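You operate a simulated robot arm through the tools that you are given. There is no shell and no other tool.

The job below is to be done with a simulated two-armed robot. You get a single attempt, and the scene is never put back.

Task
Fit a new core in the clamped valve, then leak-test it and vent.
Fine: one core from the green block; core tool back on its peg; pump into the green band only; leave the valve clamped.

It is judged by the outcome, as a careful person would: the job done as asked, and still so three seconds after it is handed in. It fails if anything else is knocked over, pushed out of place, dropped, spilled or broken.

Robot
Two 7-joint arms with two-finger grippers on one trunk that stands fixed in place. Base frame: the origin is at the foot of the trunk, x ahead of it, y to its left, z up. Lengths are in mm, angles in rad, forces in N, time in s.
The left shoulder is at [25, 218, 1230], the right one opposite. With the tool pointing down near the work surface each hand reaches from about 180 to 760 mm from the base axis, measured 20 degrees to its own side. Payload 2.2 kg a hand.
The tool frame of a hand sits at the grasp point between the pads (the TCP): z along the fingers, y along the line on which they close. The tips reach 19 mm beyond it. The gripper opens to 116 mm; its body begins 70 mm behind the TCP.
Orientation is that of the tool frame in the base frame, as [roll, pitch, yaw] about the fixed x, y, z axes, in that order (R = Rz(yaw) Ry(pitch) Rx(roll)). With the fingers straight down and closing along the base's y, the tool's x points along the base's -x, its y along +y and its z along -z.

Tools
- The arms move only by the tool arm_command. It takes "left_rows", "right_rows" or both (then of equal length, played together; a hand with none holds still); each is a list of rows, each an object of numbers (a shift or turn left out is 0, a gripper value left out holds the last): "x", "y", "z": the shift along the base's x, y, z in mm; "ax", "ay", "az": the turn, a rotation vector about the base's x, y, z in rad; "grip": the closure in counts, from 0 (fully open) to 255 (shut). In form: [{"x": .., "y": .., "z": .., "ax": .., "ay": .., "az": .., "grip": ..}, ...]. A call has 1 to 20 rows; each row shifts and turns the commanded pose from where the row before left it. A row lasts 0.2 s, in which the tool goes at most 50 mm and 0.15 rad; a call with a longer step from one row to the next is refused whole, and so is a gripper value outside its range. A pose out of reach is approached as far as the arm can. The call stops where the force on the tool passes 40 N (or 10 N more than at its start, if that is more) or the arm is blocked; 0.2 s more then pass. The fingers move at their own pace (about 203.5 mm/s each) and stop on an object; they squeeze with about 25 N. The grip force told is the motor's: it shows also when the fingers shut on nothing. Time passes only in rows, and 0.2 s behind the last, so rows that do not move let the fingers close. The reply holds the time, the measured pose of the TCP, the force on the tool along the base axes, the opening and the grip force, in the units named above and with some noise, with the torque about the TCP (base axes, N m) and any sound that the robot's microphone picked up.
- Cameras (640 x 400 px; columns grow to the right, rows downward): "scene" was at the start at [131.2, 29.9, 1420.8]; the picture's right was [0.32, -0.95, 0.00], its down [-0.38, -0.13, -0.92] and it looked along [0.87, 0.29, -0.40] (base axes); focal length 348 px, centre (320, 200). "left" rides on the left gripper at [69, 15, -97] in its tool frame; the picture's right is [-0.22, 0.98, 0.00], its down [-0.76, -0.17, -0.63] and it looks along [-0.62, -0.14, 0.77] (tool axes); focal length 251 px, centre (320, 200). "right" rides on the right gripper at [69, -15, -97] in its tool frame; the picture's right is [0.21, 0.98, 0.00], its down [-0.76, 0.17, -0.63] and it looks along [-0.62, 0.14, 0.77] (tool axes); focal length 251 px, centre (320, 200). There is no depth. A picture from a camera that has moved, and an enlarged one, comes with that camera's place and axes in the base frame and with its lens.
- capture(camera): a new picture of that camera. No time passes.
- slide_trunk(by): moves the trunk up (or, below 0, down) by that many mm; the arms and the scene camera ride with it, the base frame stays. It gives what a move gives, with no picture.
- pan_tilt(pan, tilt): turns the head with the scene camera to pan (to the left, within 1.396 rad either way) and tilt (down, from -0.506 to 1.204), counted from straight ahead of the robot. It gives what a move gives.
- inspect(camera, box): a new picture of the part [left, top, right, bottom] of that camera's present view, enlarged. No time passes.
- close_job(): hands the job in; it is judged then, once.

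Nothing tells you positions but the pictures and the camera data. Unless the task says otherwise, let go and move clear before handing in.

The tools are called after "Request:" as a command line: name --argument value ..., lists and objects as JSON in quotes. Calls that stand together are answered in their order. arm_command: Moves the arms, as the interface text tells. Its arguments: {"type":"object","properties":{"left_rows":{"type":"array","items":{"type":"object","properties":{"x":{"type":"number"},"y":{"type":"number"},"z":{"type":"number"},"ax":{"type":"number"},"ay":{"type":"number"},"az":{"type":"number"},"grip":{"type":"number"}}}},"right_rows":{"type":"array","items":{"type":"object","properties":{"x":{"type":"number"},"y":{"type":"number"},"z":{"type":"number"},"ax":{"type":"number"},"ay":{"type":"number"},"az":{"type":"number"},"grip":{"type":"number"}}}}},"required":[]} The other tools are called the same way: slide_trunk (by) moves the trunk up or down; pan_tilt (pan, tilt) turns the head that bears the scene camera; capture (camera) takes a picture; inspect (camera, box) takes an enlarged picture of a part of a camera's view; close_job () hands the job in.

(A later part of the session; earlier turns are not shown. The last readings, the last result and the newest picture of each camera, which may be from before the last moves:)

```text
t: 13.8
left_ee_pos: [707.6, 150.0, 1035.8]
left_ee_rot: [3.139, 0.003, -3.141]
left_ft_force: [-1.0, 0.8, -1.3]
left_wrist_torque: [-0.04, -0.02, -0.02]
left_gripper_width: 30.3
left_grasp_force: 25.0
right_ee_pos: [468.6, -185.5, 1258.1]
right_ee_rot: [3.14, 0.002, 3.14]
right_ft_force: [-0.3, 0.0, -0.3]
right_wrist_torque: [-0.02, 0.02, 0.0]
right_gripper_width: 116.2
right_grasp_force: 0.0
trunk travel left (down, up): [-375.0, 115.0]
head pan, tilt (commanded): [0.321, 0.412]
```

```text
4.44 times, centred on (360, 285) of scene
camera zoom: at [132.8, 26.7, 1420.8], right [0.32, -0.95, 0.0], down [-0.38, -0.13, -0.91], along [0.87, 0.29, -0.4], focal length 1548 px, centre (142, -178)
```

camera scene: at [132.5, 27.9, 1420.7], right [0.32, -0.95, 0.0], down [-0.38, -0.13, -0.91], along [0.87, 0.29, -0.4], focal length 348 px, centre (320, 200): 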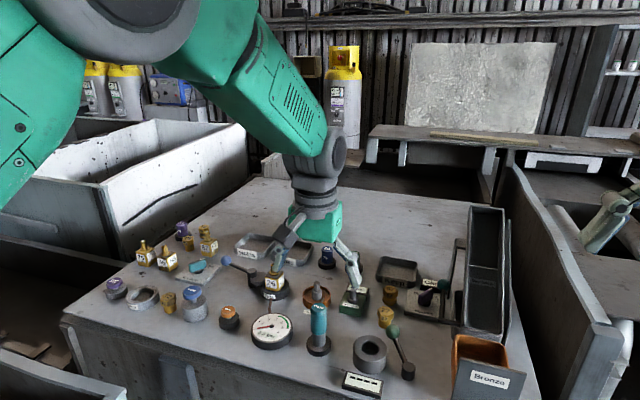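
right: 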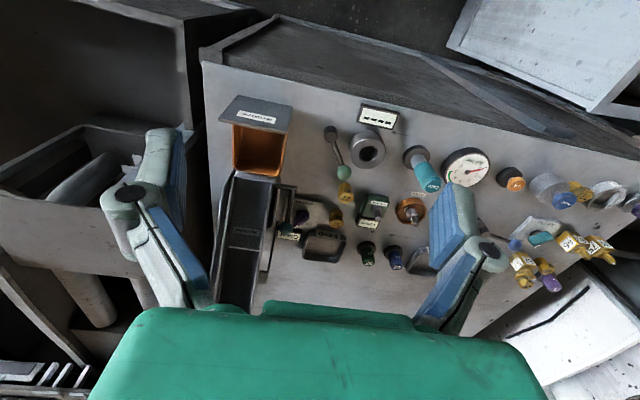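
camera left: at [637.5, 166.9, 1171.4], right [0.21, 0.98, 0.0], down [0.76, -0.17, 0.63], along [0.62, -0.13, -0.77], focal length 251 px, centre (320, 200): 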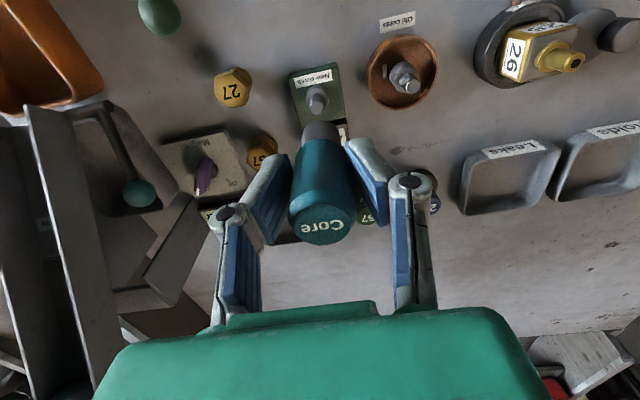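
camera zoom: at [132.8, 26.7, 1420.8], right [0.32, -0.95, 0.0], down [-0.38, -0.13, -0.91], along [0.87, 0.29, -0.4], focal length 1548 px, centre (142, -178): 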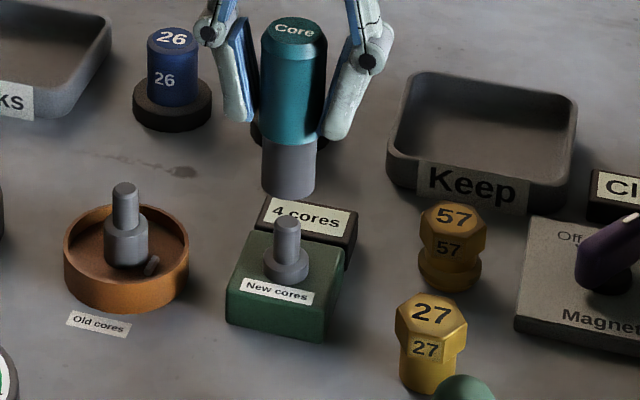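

Lateral alignment looks good. I'll take a tighter zoom to judge the fore-aft alignment.

Request:
inspect --camera "left" --box '[300, 90, 340, 130]'

Request:
inspect --camera "scene" --box '[340, 260, 370, 310]'

```text
10.00 times, centred on (320, 110) of left
camera zoom: at [638.1, 164.4, 1132.4], right [0.21, 0.98, 0.0], down [0.76, -0.17, 0.63], along [0.62, -0.13, -0.77], focal length 2514 px, centre (320, 1100)
```

zoom: 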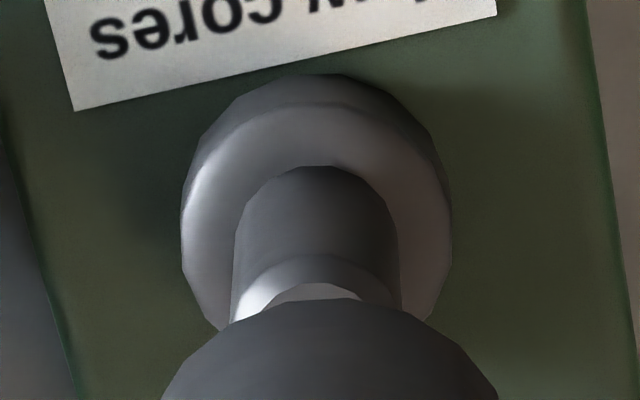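

```text
8.00 times, centred on (355, 285) of scene
camera zoom: at [132.8, 26.7, 1420.8], right [0.32, -0.95, 0.0], down [-0.38, -0.13, -0.91], along [0.87, 0.29, -0.4], focal length 2786 px, centre (40, -480)
```

zoom: 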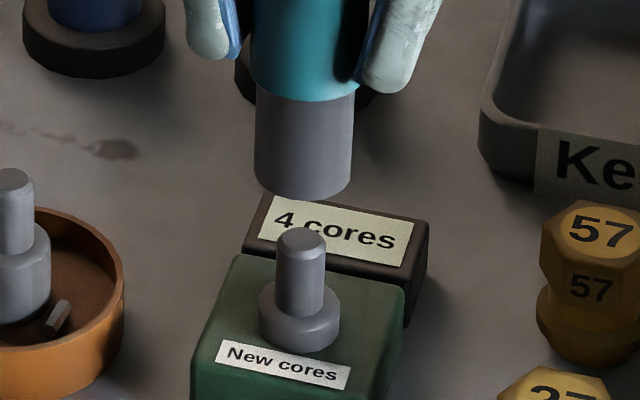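

Fore-aft looks within 1 mm. I'll apply a 0.6 mm lateral correction and lower gently, watching the force.

Request:
arm_command --left_rows '[{"x": -0.1, "y": -0.6}, {"z": -10}, {"z": -6}, {"z": -4}, {"z": -3}, {"z": -2}, {}, {}]'

Request:
inspect --camera "left" --box '[290, 90, 350, 150]'

Request:
inspect --camera "scene" --box '[340, 260, 370, 310]'

```text
t: 15.6
left_ee_pos: [708.6, 149.1, 1010.5]
left_ee_rot: [3.14, 0.001, -3.141]
left_ft_force: [0.2, 0.3, -1.2]
left_wrist_torque: [-0.03, 0.0, -0.01]
left_gripper_width: 30.1
left_grasp_force: 25.1
right_ee_pos: [469.2, -186.1, 1257.9]
right_ee_rot: [3.141, 0.002, 3.14]
right_ft_force: [0.0, 0.5, 0.8]
right_wrist_torque: [0.01, 0.04, 0.0]
right_gripper_width: 116.1
right_grasp_force: 0.1
trunk travel left (down, up): [-375.0, 115.0]
head pan, tilt (commanded): [0.321, 0.412]
```

```text
6.67 times, centred on (320, 120) of left
camera zoom: at [638.4, 163.2, 1107.2], right [0.22, 0.98, 0.0], down [0.76, -0.17, 0.63], along [0.62, -0.13, -0.77], focal length 1676 px, centre (320, 733)
```

zoom: 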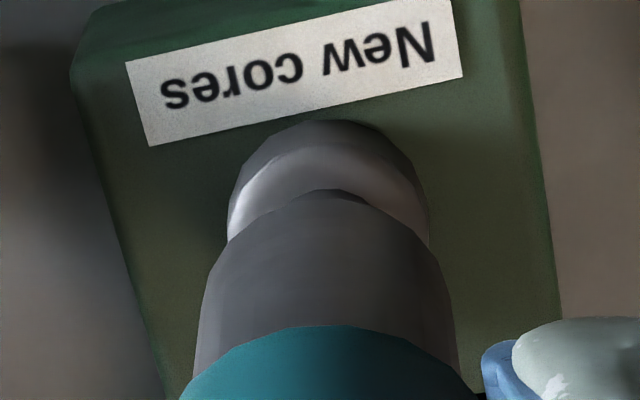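

```text
8.00 times, centred on (355, 285) of scene
camera zoom: at [132.8, 26.7, 1420.8], right [0.32, -0.95, 0.0], down [-0.38, -0.13, -0.91], along [0.87, 0.29, -0.4], focal length 2786 px, centre (40, -480)
```

zoom: 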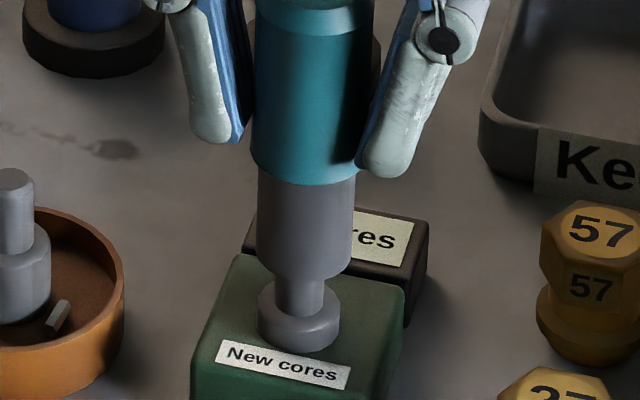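

No contact force yet, and both views say I overshot y by about 0.6 mm. I'll shift back and continue down in small steps.

Request:
arm_command --left_rows '[{"y": 0.7}, {}, {"z": -2}, {"z": -2}, {"z": -2}, {}]'

Request:
inspect --camera "left" --box '[290, 90, 350, 150]'

Request:
inspect --camera "scene" --box '[340, 260, 370, 310]'

```text
t: 17.0
left_ee_pos: [709.0, 150.6, 1005.4]
left_ee_rot: [3.14, 0.001, 3.141]
left_ft_force: [-0.1, -0.4, -0.8]
left_wrist_torque: [0.01, 0.01, -0.03]
left_gripper_width: 30.1
left_grasp_force: 24.9
right_ee_pos: [469.2, -186.3, 1258.2]
right_ee_rot: [3.139, 0.002, 3.14]
right_ft_force: [0.1, 0.2, 1.0]
right_wrist_torque: [0.02, -0.02, 0.01]
right_gripper_width: 116.0
right_grasp_force: 0.1
trunk travel left (down, up): [-375.0, 115.0]
head pan, tilt (commanded): [0.321, 0.412]
```

```text
6.67 times, centred on (320, 120) of left
camera zoom: at [639.7, 164.4, 1100.9], right [0.21, 0.98, 0.0], down [0.76, -0.17, 0.63], along [0.62, -0.13, -0.77], focal length 1676 px, centre (320, 733)
```

zoom: 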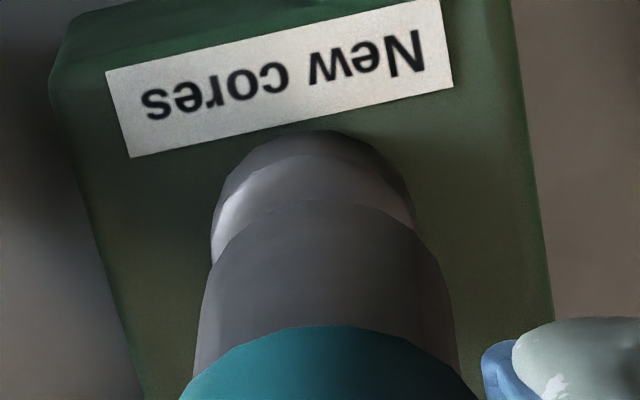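

```text
8.00 times, centred on (355, 285) of scene
camera zoom: at [132.7, 26.6, 1420.8], right [0.32, -0.95, 0.0], down [-0.38, -0.13, -0.91], along [0.87, 0.29, -0.4], focal length 2786 px, centre (40, -480)
```

zoom: 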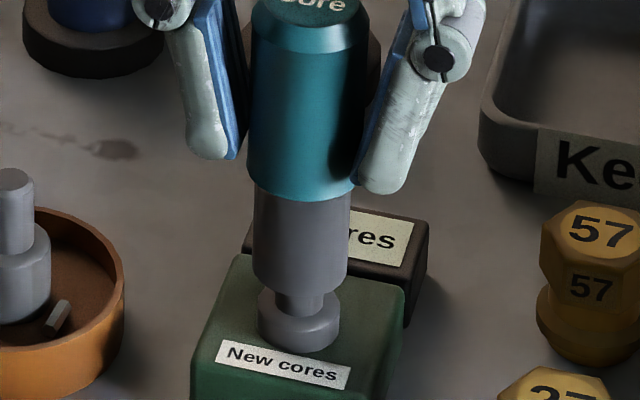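

The tool is already over the pin tip with no contact force. Combining both views, the pin sits about (-1.3, -0.7) mm from the tool axis, so I'll correct and keep lowering slowly.

Request:
arm_command --left_rows '[{"x": -1.2, "y": -0.6}, {}, {}, {"z": -2}, {"z": -2}, {"z": -2}, {}]'

Request:
inspect --camera "left" --box '[290, 90, 350, 150]'

Request:
inspect --camera "scene" --box '[340, 260, 370, 310]'

```text
t: 18.6
left_ee_pos: [706.6, 149.7, 999.7]
left_ee_rot: [3.14, 0.002, 3.14]
left_ft_force: [-0.2, 0.4, -1.4]
left_wrist_torque: [0.01, 0.01, 0.01]
left_gripper_width: 30.1
left_grasp_force: 24.9
right_ee_pos: [468.8, -185.1, 1257.5]
right_ee_rot: [3.14, 0.002, 3.141]
right_ft_force: [0.4, 0.1, -0.6]
right_wrist_torque: [0.02, -0.01, 0.02]
right_gripper_width: 115.9
right_grasp_force: 0.1
trunk travel left (down, up): [-375.0, 115.0]
head pan, tilt (commanded): [0.321, 0.412]
```

```text
6.67 times, centred on (320, 120) of left
camera zoom: at [637.0, 163.5, 1095.1], right [0.21, 0.98, 0.0], down [0.76, -0.17, 0.63], along [0.62, -0.13, -0.77], focal length 1676 px, centre (320, 733)
```

zoom: 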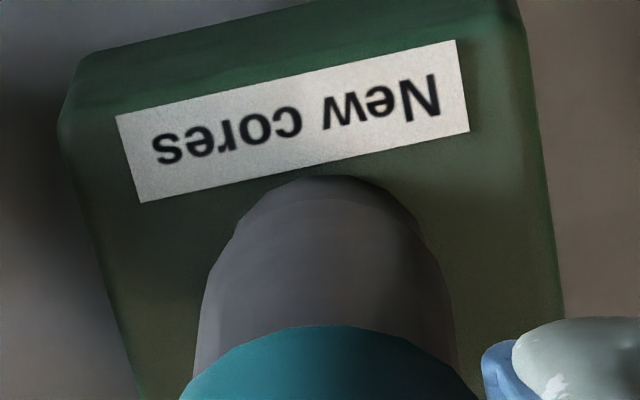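

```text
8.00 times, centred on (355, 285) of scene
camera zoom: at [132.8, 26.6, 1420.8], right [0.32, -0.95, 0.0], down [-0.38, -0.13, -0.91], along [0.87, 0.29, -0.4], focal length 2786 px, centre (40, -480)
```

zoom: 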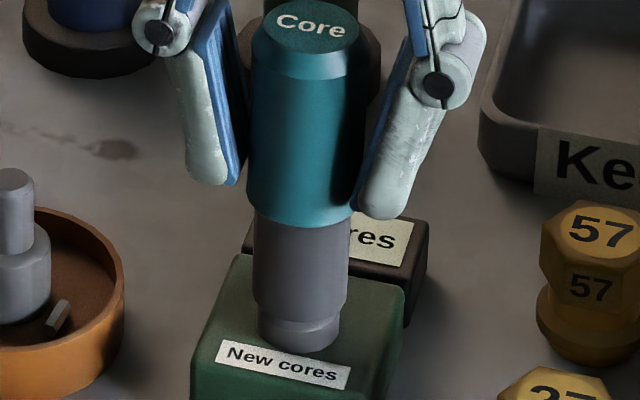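

The tool is well aligned and sliding over the pin. I'll lower until it seats on the collar.

Request:
arm_command --left_rows '[{"z": -2}, {"z": -1.5}, {"z": -1.5}, {"z": -1}, {}]'

Request:
inspect --camera "left" --box '[260, 80, 380, 180]'

Request:
inspect --camera "scene" --box '[330, 250, 390, 320]'

```text
t: 19.8
left_ee_pos: [705.8, 149.6, 993.9]
left_ee_rot: [3.139, 0.004, -3.142]
left_ft_force: [0.6, 0.6, 6.9]
left_wrist_torque: [0.02, 0.01, 0.0]
left_gripper_width: 30.4
left_grasp_force: 25.2
right_ee_pos: [467.4, -185.7, 1258.7]
right_ee_rot: [3.139, 0.003, -3.141]
right_ft_force: [0.6, 1.2, 0.1]
right_wrist_torque: [-0.01, 0.04, 0.01]
right_gripper_width: 116.0
right_grasp_force: 0.0
trunk travel left (down, up): [-375.0, 115.0]
head pan, tilt (commanded): [0.321, 0.412]
```

```text
4.00 times, centred on (320, 130) of left
camera zoom: at [636.0, 163.3, 1091.0], right [0.21, 0.98, 0.0], down [0.75, -0.17, 0.64], along [0.62, -0.13, -0.77], focal length 1006 px, centre (320, 480)
```

zoom: 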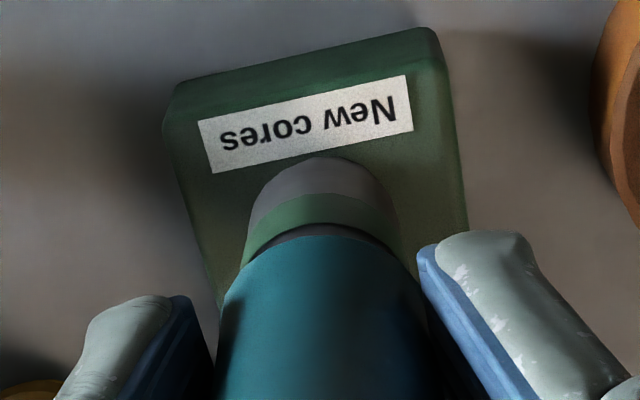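

```text
5.71 times, centred on (360, 285) of scene
camera zoom: at [131.2, 26.3, 1421.0], right [0.32, -0.95, 0.0], down [-0.38, -0.13, -0.92], along [0.87, 0.29, -0.4], focal length 1990 px, centre (91, -286)
```

zoom: 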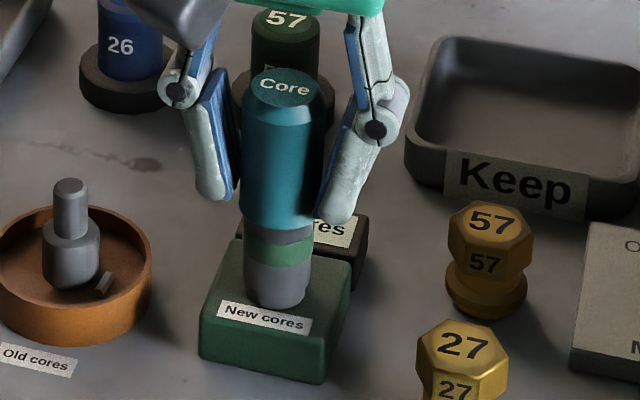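

A green band has appeared on the tool barrel on seating, so the new core is picked up. I'll lift straight up and check the counter.

Request:
arm_command --left_rows '[{"z": 5}, {"z": 10}, {"z": 15}, {"z": 20}, {"z": 25}, {"z": 15}, {}, {}]'

Request:
inspect --camera "scene" --box '[310, 200, 410, 330]'

Request:
capture --camera "left"

```text
t: 21.6
left_ee_pos: [705.7, 150.2, 1084.5]
left_ee_rot: [3.139, 0.002, 3.141]
left_ft_force: [-0.2, -0.5, -1.2]
left_wrist_torque: [-0.02, -0.01, -0.02]
left_gripper_width: 30.3
left_grasp_force: 24.4
right_ee_pos: [468.7, -184.7, 1259.3]
right_ee_rot: [3.139, 0.002, -3.141]
right_ft_force: [0.5, -0.2, -0.6]
right_wrist_torque: [0.0, -0.06, -0.02]
right_gripper_width: 116.1
right_grasp_force: 0.0
trunk travel left (down, up): [-375.0, 115.0]
head pan, tilt (commanded): [0.321, 0.412]
```

```text
3.08 times, centred on (360, 265) of scene
camera zoom: at [132.4, 26.7, 1420.8], right [0.32, -0.95, 0.0], down [-0.38, -0.13, -0.92], along [0.87, 0.29, -0.4], focal length 1071 px, centre (197, 0)
```

zoom: 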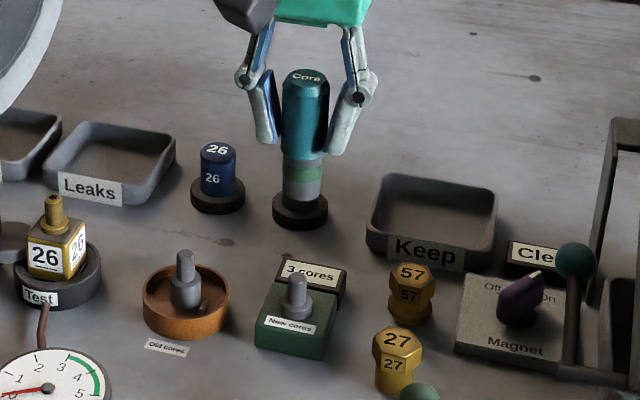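

```text
taken
camera left: at [637.4, 163.6, 1180.8], right [0.21, 0.98, 0.0], down [0.76, -0.17, 0.63], along [0.62, -0.13, -0.77], focal length 251 px, centre (320, 200)
```

left: 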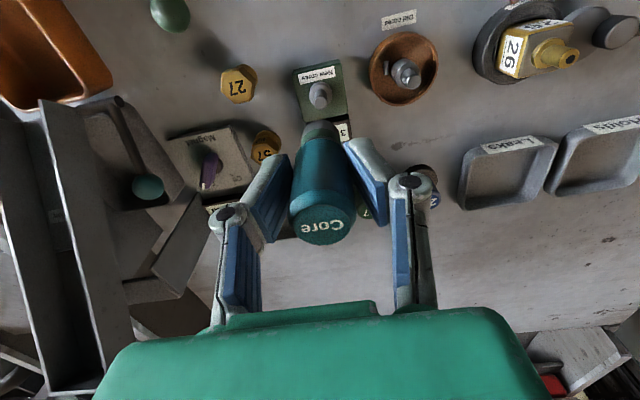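

The counter now reads "3 cores", so exactly one core is in the tool. Next I'll move over the valve stem at this height and check the alignment.

Request:
arm_command --left_rows '[{"x": 0.6, "y": 30}, {"x": 0.6, "y": 30}, {"x": 0.6, "y": 30}, {"x": 0.6, "y": 30}, {"x": 0.7, "y": 30}, {"x": 0.7, "y": 28}, {}, {}, {}]'

Request:
inspect --camera "left" --box '[270, 60, 370, 160]'

Request:
inspect --camera "scene" --box '[240, 210, 310, 310]'

```text
t: 23.6
left_ee_pos: [707.3, 329.5, 1084.3]
left_ee_rot: [3.142, 0.003, 3.14]
left_ft_force: [-0.5, -0.6, -0.8]
left_wrist_torque: [0.0, 0.03, 0.01]
left_gripper_width: 30.2
left_grasp_force: 25.0
right_ee_pos: [469.6, -184.0, 1259.1]
right_ee_rot: [3.142, 0.001, -3.14]
right_ft_force: [-0.4, 0.2, -0.1]
right_wrist_torque: [-0.03, -0.02, -0.01]
right_gripper_width: 116.0
right_grasp_force: 0.0
trunk travel left (down, up): [-375.0, 115.0]
head pan, tilt (commanded): [0.321, 0.412]
```

```text
4.00 times, centred on (320, 110) of left
camera zoom: at [639.4, 344.2, 1180.4], right [0.21, 0.98, 0.0], down [0.76, -0.17, 0.63], along [0.62, -0.14, -0.77], focal length 1006 px, centre (320, 560)
```

zoom: 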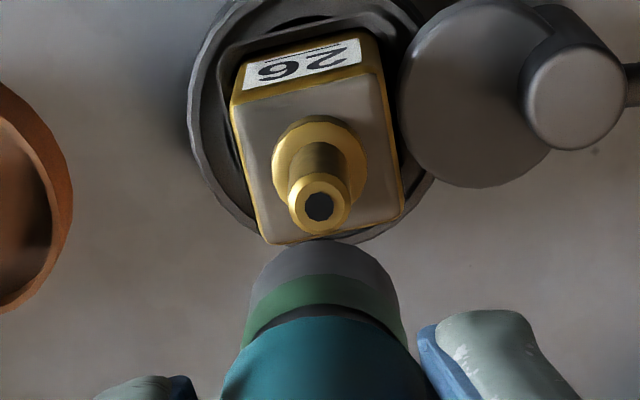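

```text
4.00 times, centred on (275, 260) of scene
camera zoom: at [132.7, 28.0, 1420.7], right [0.32, -0.95, 0.0], down [-0.38, -0.13, -0.91], along [0.87, 0.29, -0.4], focal length 1393 px, centre (500, -40)
```

zoom: 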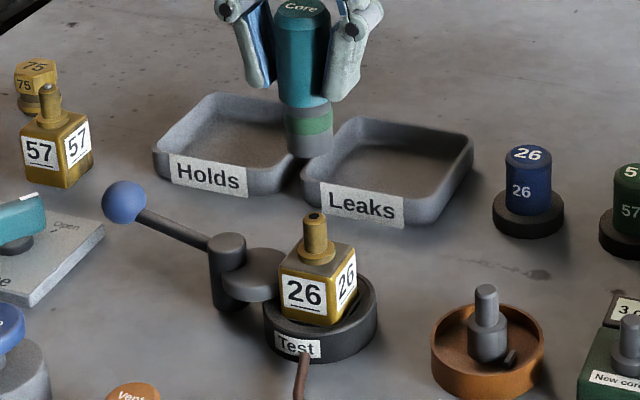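

The alignment is within about 1 mm. I'll apply a small correction and descend to just above the stem to recheck.

Request:
arm_command --left_rows '[{"x": 0.4, "y": -0.5}, {"z": -15}, {"z": -13}, {"z": -10}, {}, {}, {}]'

Request:
inspect --camera "left" --box '[290, 80, 350, 140]'

Request:
inspect --camera "scene" --box '[255, 235, 295, 285]'

```text
t: 25.2
left_ee_pos: [709.9, 328.9, 1045.3]
left_ee_rot: [3.14, 0.001, 3.141]
left_ft_force: [0.2, 0.3, -0.7]
left_wrist_torque: [-0.01, -0.04, -0.01]
left_gripper_width: 30.0
left_grasp_force: 25.2
right_ee_pos: [469.7, -184.1, 1258.4]
right_ee_rot: [3.14, 0.002, -3.141]
right_ft_force: [-0.1, -0.3, -0.1]
right_wrist_torque: [0.02, 0.0, 0.0]
right_gripper_width: 116.1
right_grasp_force: 0.1
trunk travel left (down, up): [-375.0, 115.0]
head pan, tilt (commanded): [0.321, 0.412]
```

```text
6.67 times, centred on (320, 110) of left
camera zoom: at [640.2, 342.6, 1141.4], right [0.21, 0.98, 0.0], down [0.76, -0.17, 0.63], along [0.62, -0.14, -0.77], focal length 1676 px, centre (320, 800)
```

zoom: 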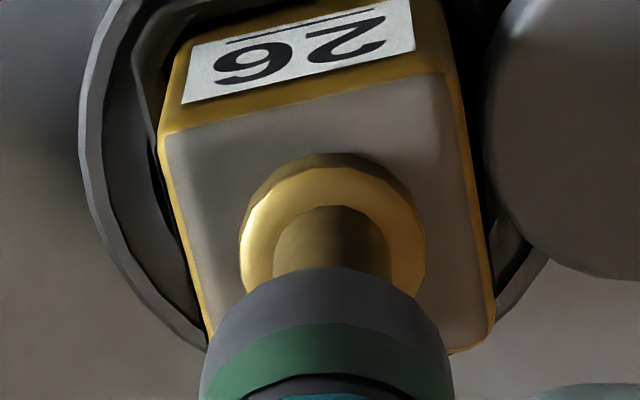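

```text
8.00 times, centred on (275, 260) of scene
camera zoom: at [132.8, 28.3, 1420.7], right [0.32, -0.95, 0.0], down [-0.38, -0.13, -0.91], along [0.87, 0.29, -0.4], focal length 2786 px, centre (680, -280)
```

zoom: 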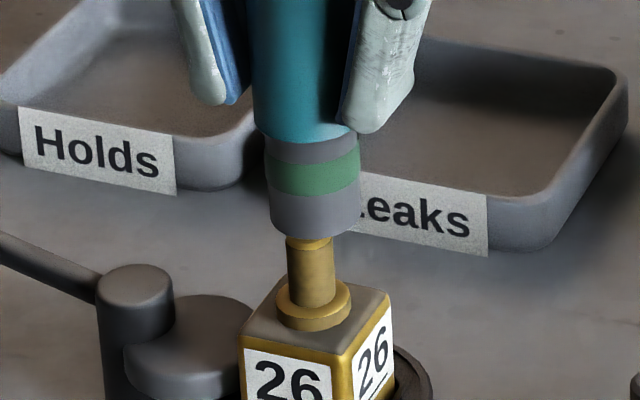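

The views suggest the stem is slightly closer in x than the tool and a little further in +y. I'll zoom further to measure before moving.

Request:
inspect --camera "scene" --box '[262, 250, 288, 282]'

Request:
inspect --camera "left" --box '[300, 100, 345, 140]'

Request:
capture --camera "right"

```text
12.50 times, centred on (275, 266) of scene
camera zoom: at [132.8, 28.3, 1420.7], right [0.32, -0.95, 0.0], down [-0.38, -0.13, -0.91], along [0.87, 0.29, -0.4], focal length 4353 px, centre (882, -625)
```

zoom: 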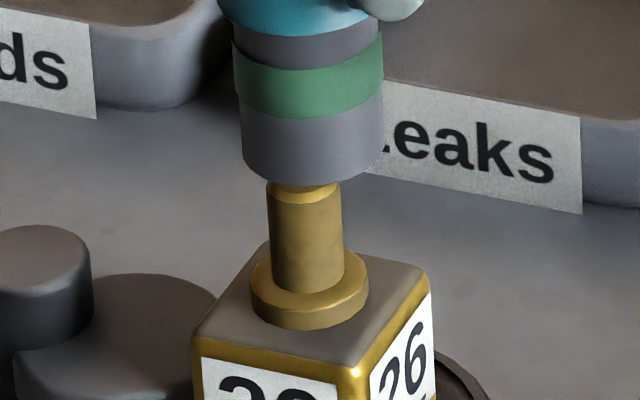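

```text
10.00 times, centred on (322, 120) of left
camera zoom: at [640.2, 342.6, 1141.4], right [0.21, 0.98, 0.0], down [0.76, -0.17, 0.63], along [0.62, -0.14, -0.77], focal length 2514 px, centre (295, 1000)
```

zoom: 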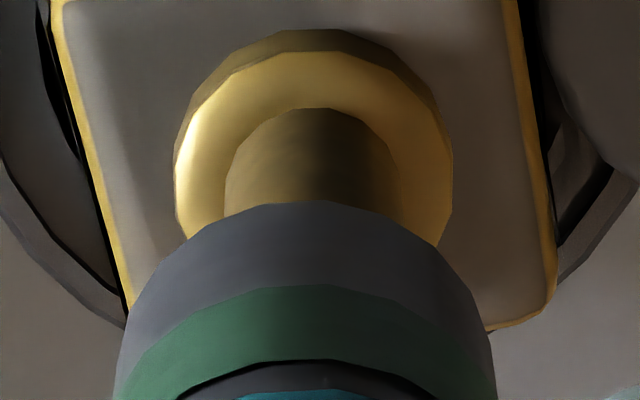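

```text
taken
camera right: at [400.5, -198.6, 1354.2], right [-0.21, 0.98, 0.0], down [0.76, 0.17, 0.63], along [0.62, 0.14, -0.77], focal length 251 px, centre (320, 200)
```

right: 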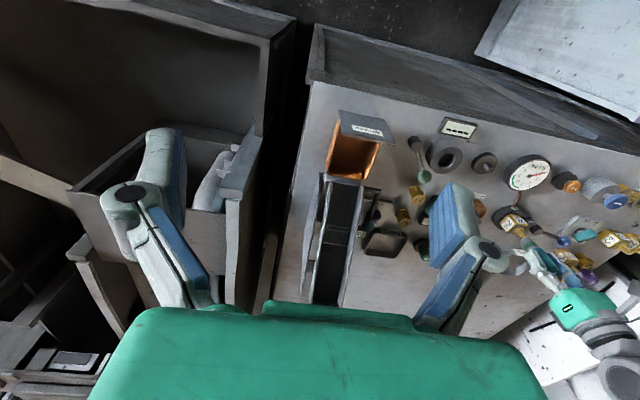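

Combining both views, the stem is about 2.7 mm nearer in x and 1.3 mm further in +y than the tool. It also stands taller than I thought, with its top near z≈988. I'll raise slightly, correct and re-measure.

Request:
arm_command --left_rows '[{"z": 4}, {"x": -2.7, "y": 1.3}, {}, {}, {}]'

Request:
inspect --camera "scene" --box '[262, 250, 288, 282]'

Request:
inspect --camera "left" --box '[300, 100, 345, 140]'

```text
t: 26.4
left_ee_pos: [707.3, 329.6, 1048.1]
left_ee_rot: [3.141, 0.001, 3.142]
left_ft_force: [-0.5, -0.5, -0.2]
left_wrist_torque: [0.0, -0.02, -0.01]
left_gripper_width: 30.2
left_grasp_force: 25.2
right_ee_pos: [469.3, -183.4, 1260.1]
right_ee_rot: [-3.141, 0.002, -3.142]
right_ft_force: [-0.2, -0.6, -0.3]
right_wrist_torque: [-0.01, -0.02, 0.01]
right_gripper_width: 115.9
right_grasp_force: 0.1
trunk travel left (down, up): [-375.0, 115.0]
head pan, tilt (commanded): [0.321, 0.412]
```

```text
12.50 times, centred on (275, 266) of scene
camera zoom: at [132.6, 28.2, 1420.7], right [0.32, -0.95, 0.0], down [-0.38, -0.13, -0.91], along [0.87, 0.29, -0.4], focal length 4353 px, centre (882, -625)
```

zoom: 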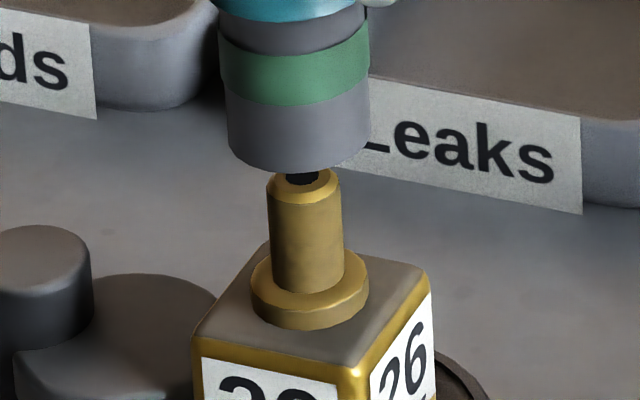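

```text
10.00 times, centred on (322, 120) of left
camera zoom: at [637.4, 343.7, 1145.5], right [0.21, 0.98, 0.0], down [0.76, -0.17, 0.63], along [0.62, -0.14, -0.77], focal length 2514 px, centre (295, 1000)
```

zoom: 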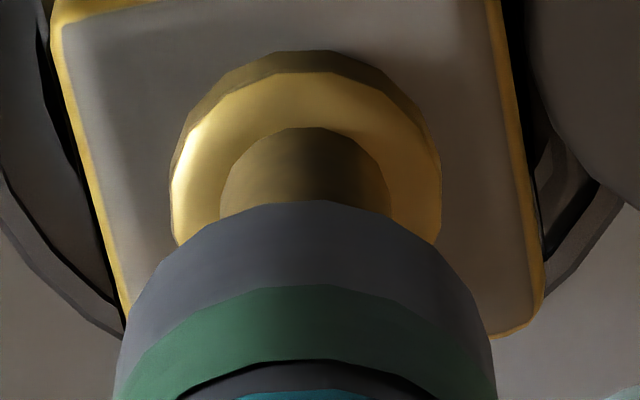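

Now both views show the tool centred on the stem. I'll lower slowly onto the stem.

Request:
arm_command --left_rows '[{"x": 0.2, "z": -4}, {"z": -3}, {"z": -2}, {"z": -2}, {}]'

Request:
inspect --camera "scene" --box '[262, 250, 288, 282]'

Request:
inspect --camera "left" --box '[300, 100, 345, 140]'

```text
t: 27.6
left_ee_pos: [707.4, 330.1, 1036.2]
left_ee_rot: [3.14, 0.002, -3.141]
left_ft_force: [0.0, -0.1, -0.7]
left_wrist_torque: [-0.02, 0.0, -0.03]
left_gripper_width: 30.1
left_grasp_force: 25.1
right_ee_pos: [471.1, -183.5, 1259.4]
right_ee_rot: [3.141, 0.003, -3.141]
right_ft_force: [-0.1, -0.3, -0.7]
right_wrist_torque: [0.0, -0.03, 0.0]
right_gripper_width: 116.0
right_grasp_force: 0.1
trunk travel left (down, up): [-375.0, 115.0]
head pan, tilt (commanded): [0.321, 0.412]
```

```text
12.50 times, centred on (275, 266) of scene
camera zoom: at [132.7, 28.3, 1420.7], right [0.32, -0.95, 0.0], down [-0.38, -0.13, -0.91], along [0.87, 0.29, -0.4], focal length 4353 px, centre (882, -625)
```

zoom: 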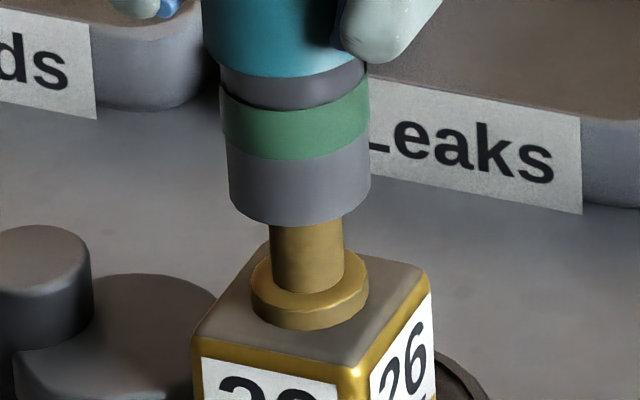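

```text
10.00 times, centred on (322, 120) of left
camera zoom: at [638.0, 344.6, 1133.9], right [0.21, 0.98, 0.0], down [0.76, -0.17, 0.63], along [0.62, -0.14, -0.77], focal length 2514 px, centre (295, 1000)
```

zoom: 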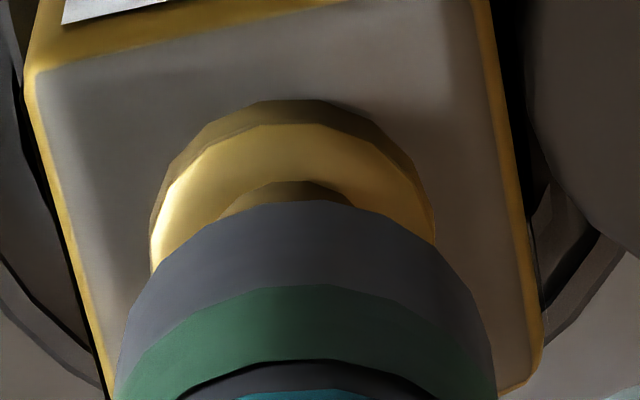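

Slight drift in y (about 0.8 mm). I'll correct it and lower toward seating.

Request:
arm_command --left_rows '[{"x": -0.2, "y": -0.7}, {}, {}, {"z": -2}, {"z": -2}, {"z": -2}, {"z": -2}, {}]'

Request:
inspect --camera "scene" --box '[262, 250, 288, 282]'

Request:
inspect --camera "left" --box '[300, 100, 345, 140]'

```text
t: 29.4
left_ee_pos: [707.0, 330.8, 1029.0]
left_ee_rot: [3.141, 0.002, -3.141]
left_ft_force: [-0.7, -0.3, -1.1]
left_wrist_torque: [-0.02, -0.02, -0.04]
left_gripper_width: 30.1
left_grasp_force: 24.9
right_ee_pos: [469.9, -184.5, 1258.4]
right_ee_rot: [3.14, 0.003, -3.14]
right_ft_force: [0.0, 0.9, 0.4]
right_wrist_torque: [0.0, 0.0, 0.02]
right_gripper_width: 115.9
right_grasp_force: 0.0
trunk travel left (down, up): [-375.0, 115.0]
head pan, tilt (commanded): [0.321, 0.412]
```

```text
12.50 times, centred on (275, 266) of scene
camera zoom: at [132.7, 28.2, 1420.7], right [0.32, -0.95, 0.0], down [-0.38, -0.13, -0.91], along [0.87, 0.29, -0.4], focal length 4353 px, centre (882, -625)
```

zoom: 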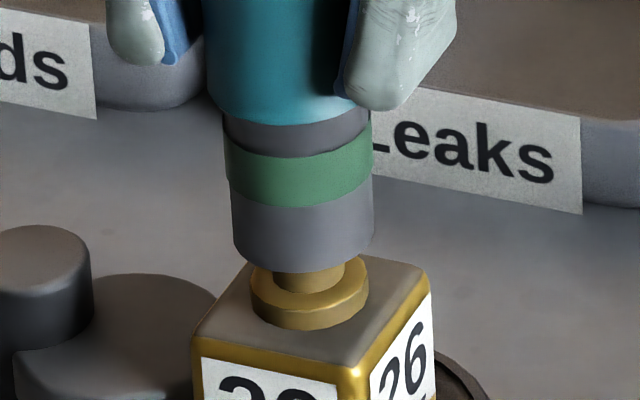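

```text
10.00 times, centred on (322, 120) of left
camera zoom: at [637.0, 343.9, 1125.3], right [0.21, 0.98, 0.0], down [0.76, -0.17, 0.63], along [0.62, -0.14, -0.77], focal length 2514 px, centre (295, 1000)
```

zoom: 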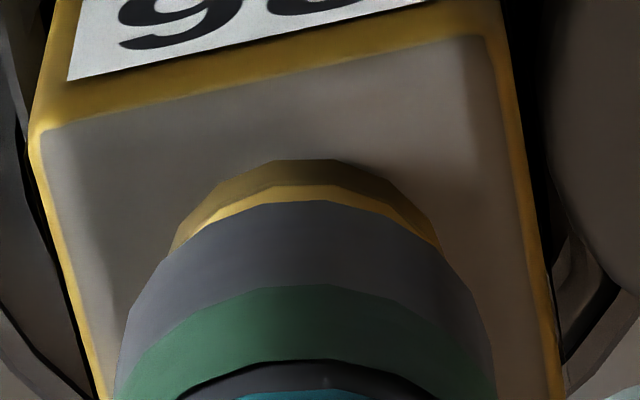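

Still free and well centred. I'll keep lowering to seat on the flange.

Request:
arm_command --left_rows '[{"x": 0.4, "y": -0.2}, {"z": -2}, {"z": -2}, {"z": -1.5}, {"z": -1.5}, {}]'

Request:
inspect --camera "scene" --box '[255, 245, 295, 295]'

```text
t: 30.8
left_ee_pos: [705.7, 328.6, 1020.5]
left_ee_rot: [3.141, 0.001, 3.14]
left_ft_force: [-0.2, -0.3, -1.2]
left_wrist_torque: [0.02, 0.01, -0.02]
left_gripper_width: 30.1
left_grasp_force: 24.9
right_ee_pos: [469.4, -184.2, 1258.2]
right_ee_rot: [-3.141, 0.001, 3.14]
right_ft_force: [0.9, 0.5, 0.6]
right_wrist_torque: [0.0, 0.0, 0.02]
right_gripper_width: 116.0
right_grasp_force: 0.1
trunk travel left (down, up): [-375.0, 115.0]
head pan, tilt (commanded): [0.321, 0.412]
```

```text
8.00 times, centred on (275, 270) of scene
camera zoom: at [132.7, 28.2, 1420.7], right [0.32, -0.95, 0.0], down [-0.38, -0.13, -0.91], along [0.87, 0.29, -0.4], focal length 2786 px, centre (680, -360)
```

zoom: 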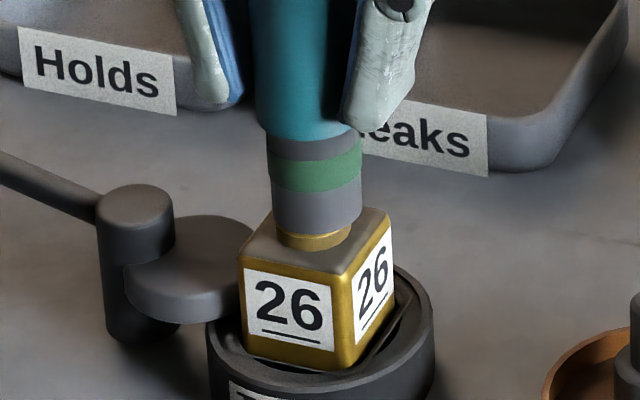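

Nearly down on the flange. I'll lower in 1 mm steps until contact shows.

Request:
arm_command --left_rows '[{"z": -1}, {"z": -1}, {"z": -1}, {}]'

Request:
inspect --camera "scene" --box '[255, 245, 295, 295]'

Request:
inspect --camera "left" --box '[290, 90, 355, 150]'

```text
t: 31.8
left_ee_pos: [708.2, 328.5, 1020.9]
left_ee_rot: [-3.141, 0.002, 3.141]
left_ft_force: [0.0, -0.2, -1.5]
left_wrist_torque: [0.0, 0.0, -0.01]
left_gripper_width: 30.1
left_grasp_force: 25.5
right_ee_pos: [469.2, -182.9, 1257.9]
right_ee_rot: [3.141, 0.001, -3.141]
right_ft_force: [-1.0, 0.7, -0.1]
right_wrist_torque: [0.0, 0.02, -0.04]
right_gripper_width: 115.7
right_grasp_force: 0.1
trunk travel left (down, up): [-375.0, 115.0]
head pan, tilt (commanded): [0.321, 0.412]
```

```text
8.00 times, centred on (275, 270) of scene
camera zoom: at [132.8, 28.2, 1420.7], right [0.32, -0.95, 0.0], down [-0.38, -0.13, -0.91], along [0.87, 0.29, -0.4], focal length 2786 px, centre (680, -360)
```

zoom: 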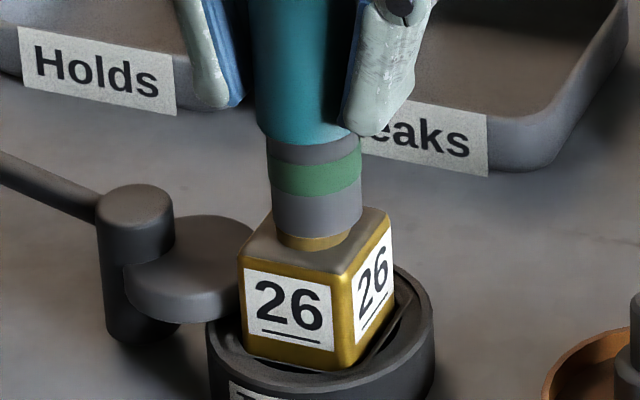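

```text
6.67 times, centred on (322, 120) of left
camera zoom: at [638.6, 342.7, 1116.5], right [0.21, 0.98, 0.0], down [0.76, -0.17, 0.63], along [0.62, -0.14, -0.77], focal length 1676 px, centre (303, 733)
```

zoom: 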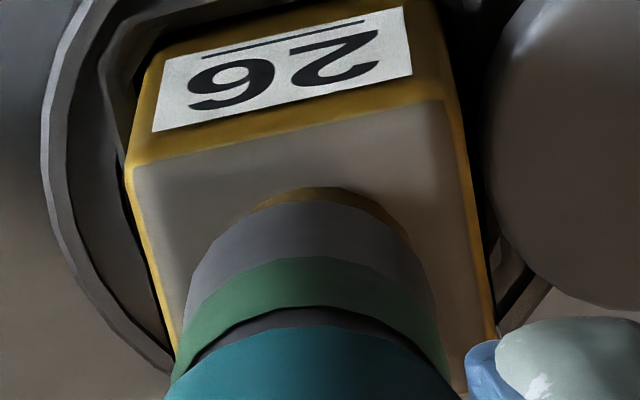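

Request:
arm_command --left_rows '[{"z": -1}, {"z": -1}, {}]'

Request:
inspect --camera "scene" --box '[262, 250, 288, 282]'

```text
t: 32.6
left_ee_pos: [707.3, 328.6, 1019.8]
left_ee_rot: [3.139, 0.004, -3.141]
left_ft_force: [3.1, 1.7, 10.4]
left_wrist_torque: [0.09, -0.11, -0.03]
left_gripper_width: 30.2
left_grasp_force: 24.4
right_ee_pos: [467.6, -184.5, 1259.2]
right_ee_rot: [-3.141, 0.003, 3.139]
right_ft_force: [-0.6, -0.4, -0.6]
right_wrist_torque: [-0.03, 0.02, -0.01]
right_gripper_width: 116.1
right_grasp_force: 0.0
trunk travel left (down, up): [-375.0, 115.0]
head pan, tilt (commanded): [0.321, 0.412]
```

```text
12.50 times, centred on (275, 266) of scene
camera zoom: at [131.1, 27.4, 1421.1], right [0.32, -0.95, 0.0], down [-0.38, -0.13, -0.92], along [0.87, 0.29, -0.4], focal length 4353 px, centre (882, -625)
```

zoom: 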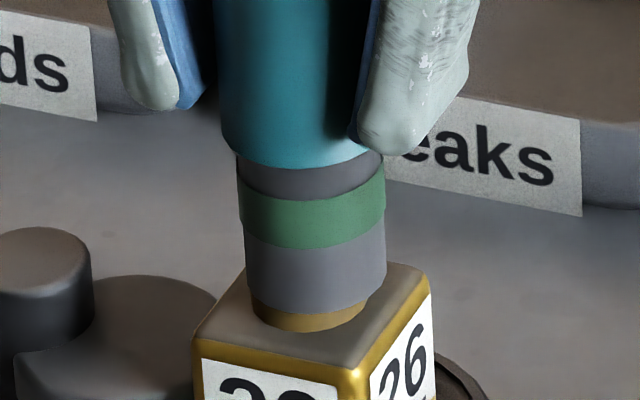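

The tool has seated on the valve with about 11 N. Now I'll turn clockwise (seen from above) a bit and watch the torque and the sounds.

Request:
arm_command --left_rows '[{"x": 0.3, "y": 0.1}, {"az": -0.12}, {"az": -0.12}, {"az": -0.12}, {"az": -0.12}, {}]'

Request:
inspect --camera "scene" --box '[255, 235, 295, 285]'

```text
t: 34.0
left_ee_pos: [704.7, 328.9, 1018.8]
left_ee_rot: [3.139, 0.003, 2.661]
left_ft_force: [0.5, 2.3, 15.3]
left_wrist_torque: [0.02, -0.13, 0.0]
left_gripper_width: 30.1
left_grasp_force: 25.1
right_ee_pos: [469.1, -184.8, 1259.0]
right_ee_rot: [3.14, 0.004, -3.14]
right_ft_force: [-0.6, 0.4, 0.1]
right_wrist_torque: [-0.01, 0.02, 0.0]
right_gripper_width: 116.0
right_grasp_force: 0.0
trunk travel left (down, up): [-375.0, 115.0]
head pan, tilt (commanded): [0.321, 0.412]
```

```text
8.00 times, centred on (275, 260) of scene
camera zoom: at [129.5, 27.3, 1421.2], right [0.32, -0.95, 0.0], down [-0.38, -0.13, -0.92], along [0.87, 0.29, -0.4], focal length 2786 px, centre (680, -280)
```

zoom: 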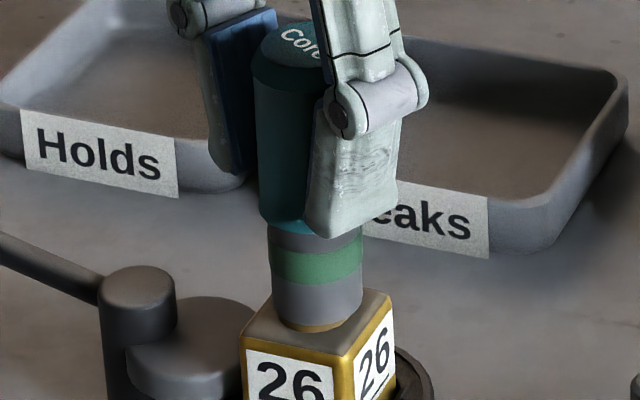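

The turn is smooth, with no stop yet. I'll continue clockwise.

Request:
arm_command --left_rows '[{"az": -0.13}, {"az": -0.13}, {"az": -0.13}, {"az": -0.13}, {"az": -0.13}, {"az": -0.13}, {"az": -0.13}, {"az": -0.13}, {}]'

Request:
inspect --camera "scene" --box '[245, 225, 305, 295]'

```text
t: 36.0
left_ee_pos: [707.6, 330.9, 1019.6]
left_ee_rot: [3.139, 0.005, 1.62]
left_ft_force: [4.0, 7.5, 14.1]
left_wrist_torque: [0.43, -0.09, 0.03]
left_gripper_width: 30.0
left_grasp_force: 25.0
right_ee_pos: [468.5, -184.9, 1259.2]
right_ee_rot: [3.141, 0.003, -3.141]
right_ft_force: [0.3, 0.2, -0.2]
right_wrist_torque: [0.02, 0.0, -0.01]
right_gripper_width: 116.0
right_grasp_force: 0.1
trunk travel left (down, up): [-375.0, 115.0]
head pan, tilt (commanded): [0.321, 0.412]
```

```text
5.71 times, centred on (275, 260) of scene
camera zoom: at [130.6, 29.3, 1421.0], right [0.32, -0.95, 0.0], down [-0.38, -0.13, -0.92], along [0.87, 0.29, -0.4], focal length 1990 px, centre (577, -143)
```

zoom: 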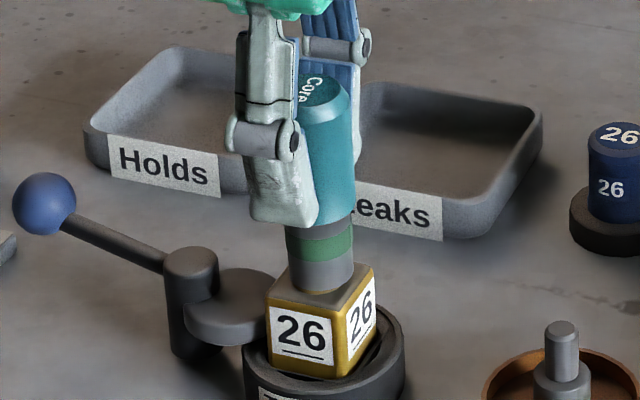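

The tool is turning with the hand. A small side load has built up (about 7.5 N in y), so I'll relieve it and keep turning.

Request:
arm_command --left_rows '[{"x": 0.4, "y": 0.8}, {"az": -0.13}, {"az": -0.13}, {"az": -0.13}, {"az": -0.13}, {"az": -0.13}, {"az": -0.13}, {}]'

Request:
inspect --camera "scene" --box '[245, 225, 305, 295]'

```text
t: 37.8
left_ee_pos: [707.0, 330.7, 1016.8]
left_ee_rot: [3.139, 0.004, 0.839]
left_ft_force: [2.9, 4.9, 7.6]
left_wrist_torque: [0.27, -0.18, 0.02]
left_gripper_width: 30.1
left_grasp_force: 24.7
right_ee_pos: [469.7, -184.3, 1258.3]
right_ee_rot: [-3.141, 0.002, 3.141]
right_ft_force: [0.1, 0.1, -0.5]
right_wrist_torque: [-0.02, 0.0, 0.01]
right_gripper_width: 116.0
right_grasp_force: 0.1
trunk travel left (down, up): [-375.0, 115.0]
head pan, tilt (commanded): [0.321, 0.412]
```

```text
5.71 times, centred on (275, 260) of scene
camera zoom: at [131.7, 29.6, 1420.9], right [0.32, -0.95, 0.0], down [-0.38, -0.13, -0.91], along [0.87, 0.29, -0.4], focal length 1990 px, centre (577, -143)
```

zoom: 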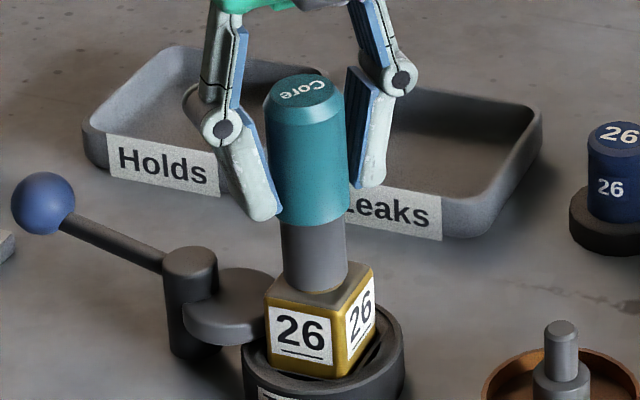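

The green band has gone, so the core has passed into the valve, after about 2.3 rad of turning. I'll add a small extra clockwise turn to feel whether it is home, then lift straight off.

Request:
arm_command --left_rows '[{"az": -0.1}, {"az": -0.1}, {"az": -0.1}, {}]'

Request:
inspect --camera "scene" --box '[245, 225, 305, 295]'

```text
t: 38.8
left_ee_pos: [709.1, 331.2, 1017.9]
left_ee_rot: [3.139, 0.004, 0.54]
left_ft_force: [3.5, 3.3, 6.7]
left_wrist_torque: [0.13, -0.18, -0.02]
left_gripper_width: 29.8
left_grasp_force: 25.4
right_ee_pos: [468.9, -183.0, 1258.2]
right_ee_rot: [3.141, 0.001, -3.142]
right_ft_force: [0.0, 0.2, 0.4]
right_wrist_torque: [-0.03, 0.02, -0.02]
right_gripper_width: 115.9
right_grasp_force: 0.2
trunk travel left (down, up): [-375.0, 115.0]
head pan, tilt (commanded): [0.321, 0.412]
```

```text
5.71 times, centred on (275, 260) of scene
camera zoom: at [132.0, 29.1, 1420.8], right [0.32, -0.95, 0.0], down [-0.38, -0.13, -0.91], along [0.87, 0.29, -0.4], focal length 1990 px, centre (577, -143)
```

zoom: 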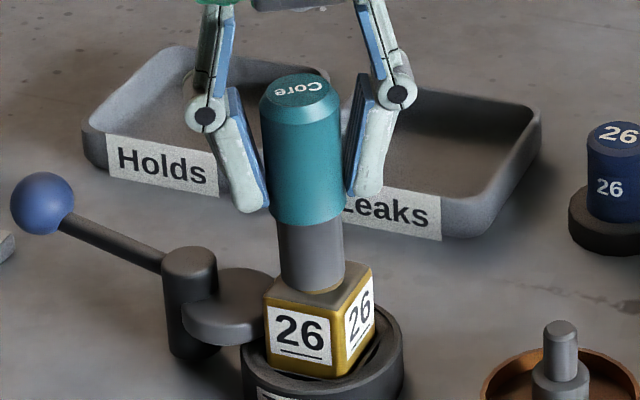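

No resistance shows any more, and the core appears to be home. I'll lift the tool straight up off the valve without turning back.

Request:
arm_command --left_rows '[{"x": 0.3, "y": 0.3, "z": 3}, {"z": 6}, {"z": 10}, {"z": 15}, {"z": 20}, {"z": 20}, {}, {}]'

Request:
inspect --camera "scene" --box '[255, 245, 295, 295]'

Request:
capture --camera "scene"

```text
t: 40.6
left_ee_pos: [708.5, 329.6, 1094.0]
left_ee_rot: [-3.141, 0.004, 0.54]
left_ft_force: [0.2, 0.4, -1.5]
left_wrist_torque: [-0.01, 0.06, 0.01]
left_gripper_width: 30.2
left_grasp_force: 25.3
right_ee_pos: [469.8, -183.8, 1258.8]
right_ee_rot: [3.141, 0.002, 3.141]
right_ft_force: [0.8, 0.0, -0.1]
right_wrist_torque: [0.03, -0.01, 0.0]
right_gripper_width: 116.1
right_grasp_force: 0.0
trunk travel left (down, up): [-375.0, 115.0]
head pan, tilt (commanded): [0.321, 0.412]
```

```text
8.00 times, centred on (275, 270) of scene
camera zoom: at [132.7, 28.5, 1420.7], right [0.32, -0.95, 0.0], down [-0.38, -0.13, -0.91], along [0.87, 0.29, -0.4], focal length 2786 px, centre (680, -360)
```

zoom: 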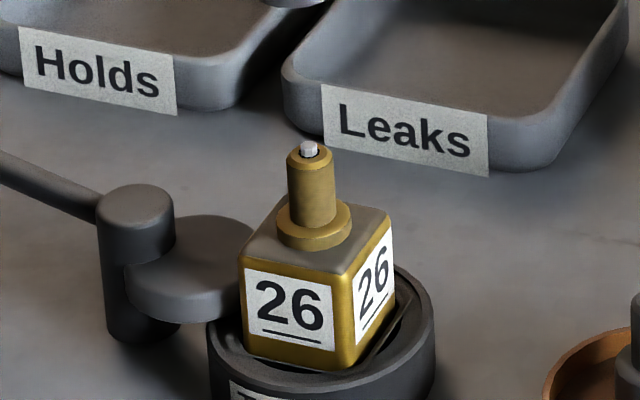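

```text
taken
camera scene: at [132.7, 28.5, 1420.7], right [0.32, -0.95, 0.0], down [-0.38, -0.13, -0.91], along [0.87, 0.29, -0.4], focal length 348 px, centre (320, 200)
```

scene: 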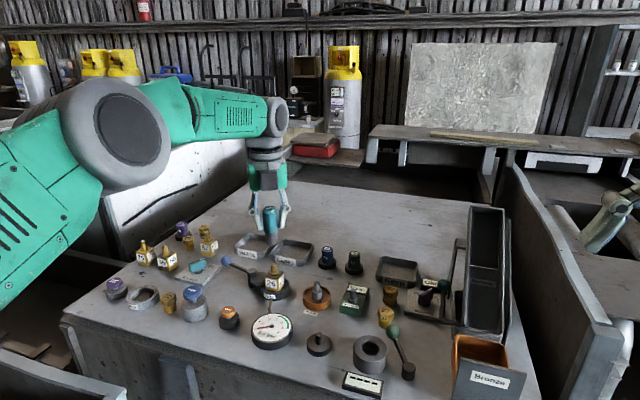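

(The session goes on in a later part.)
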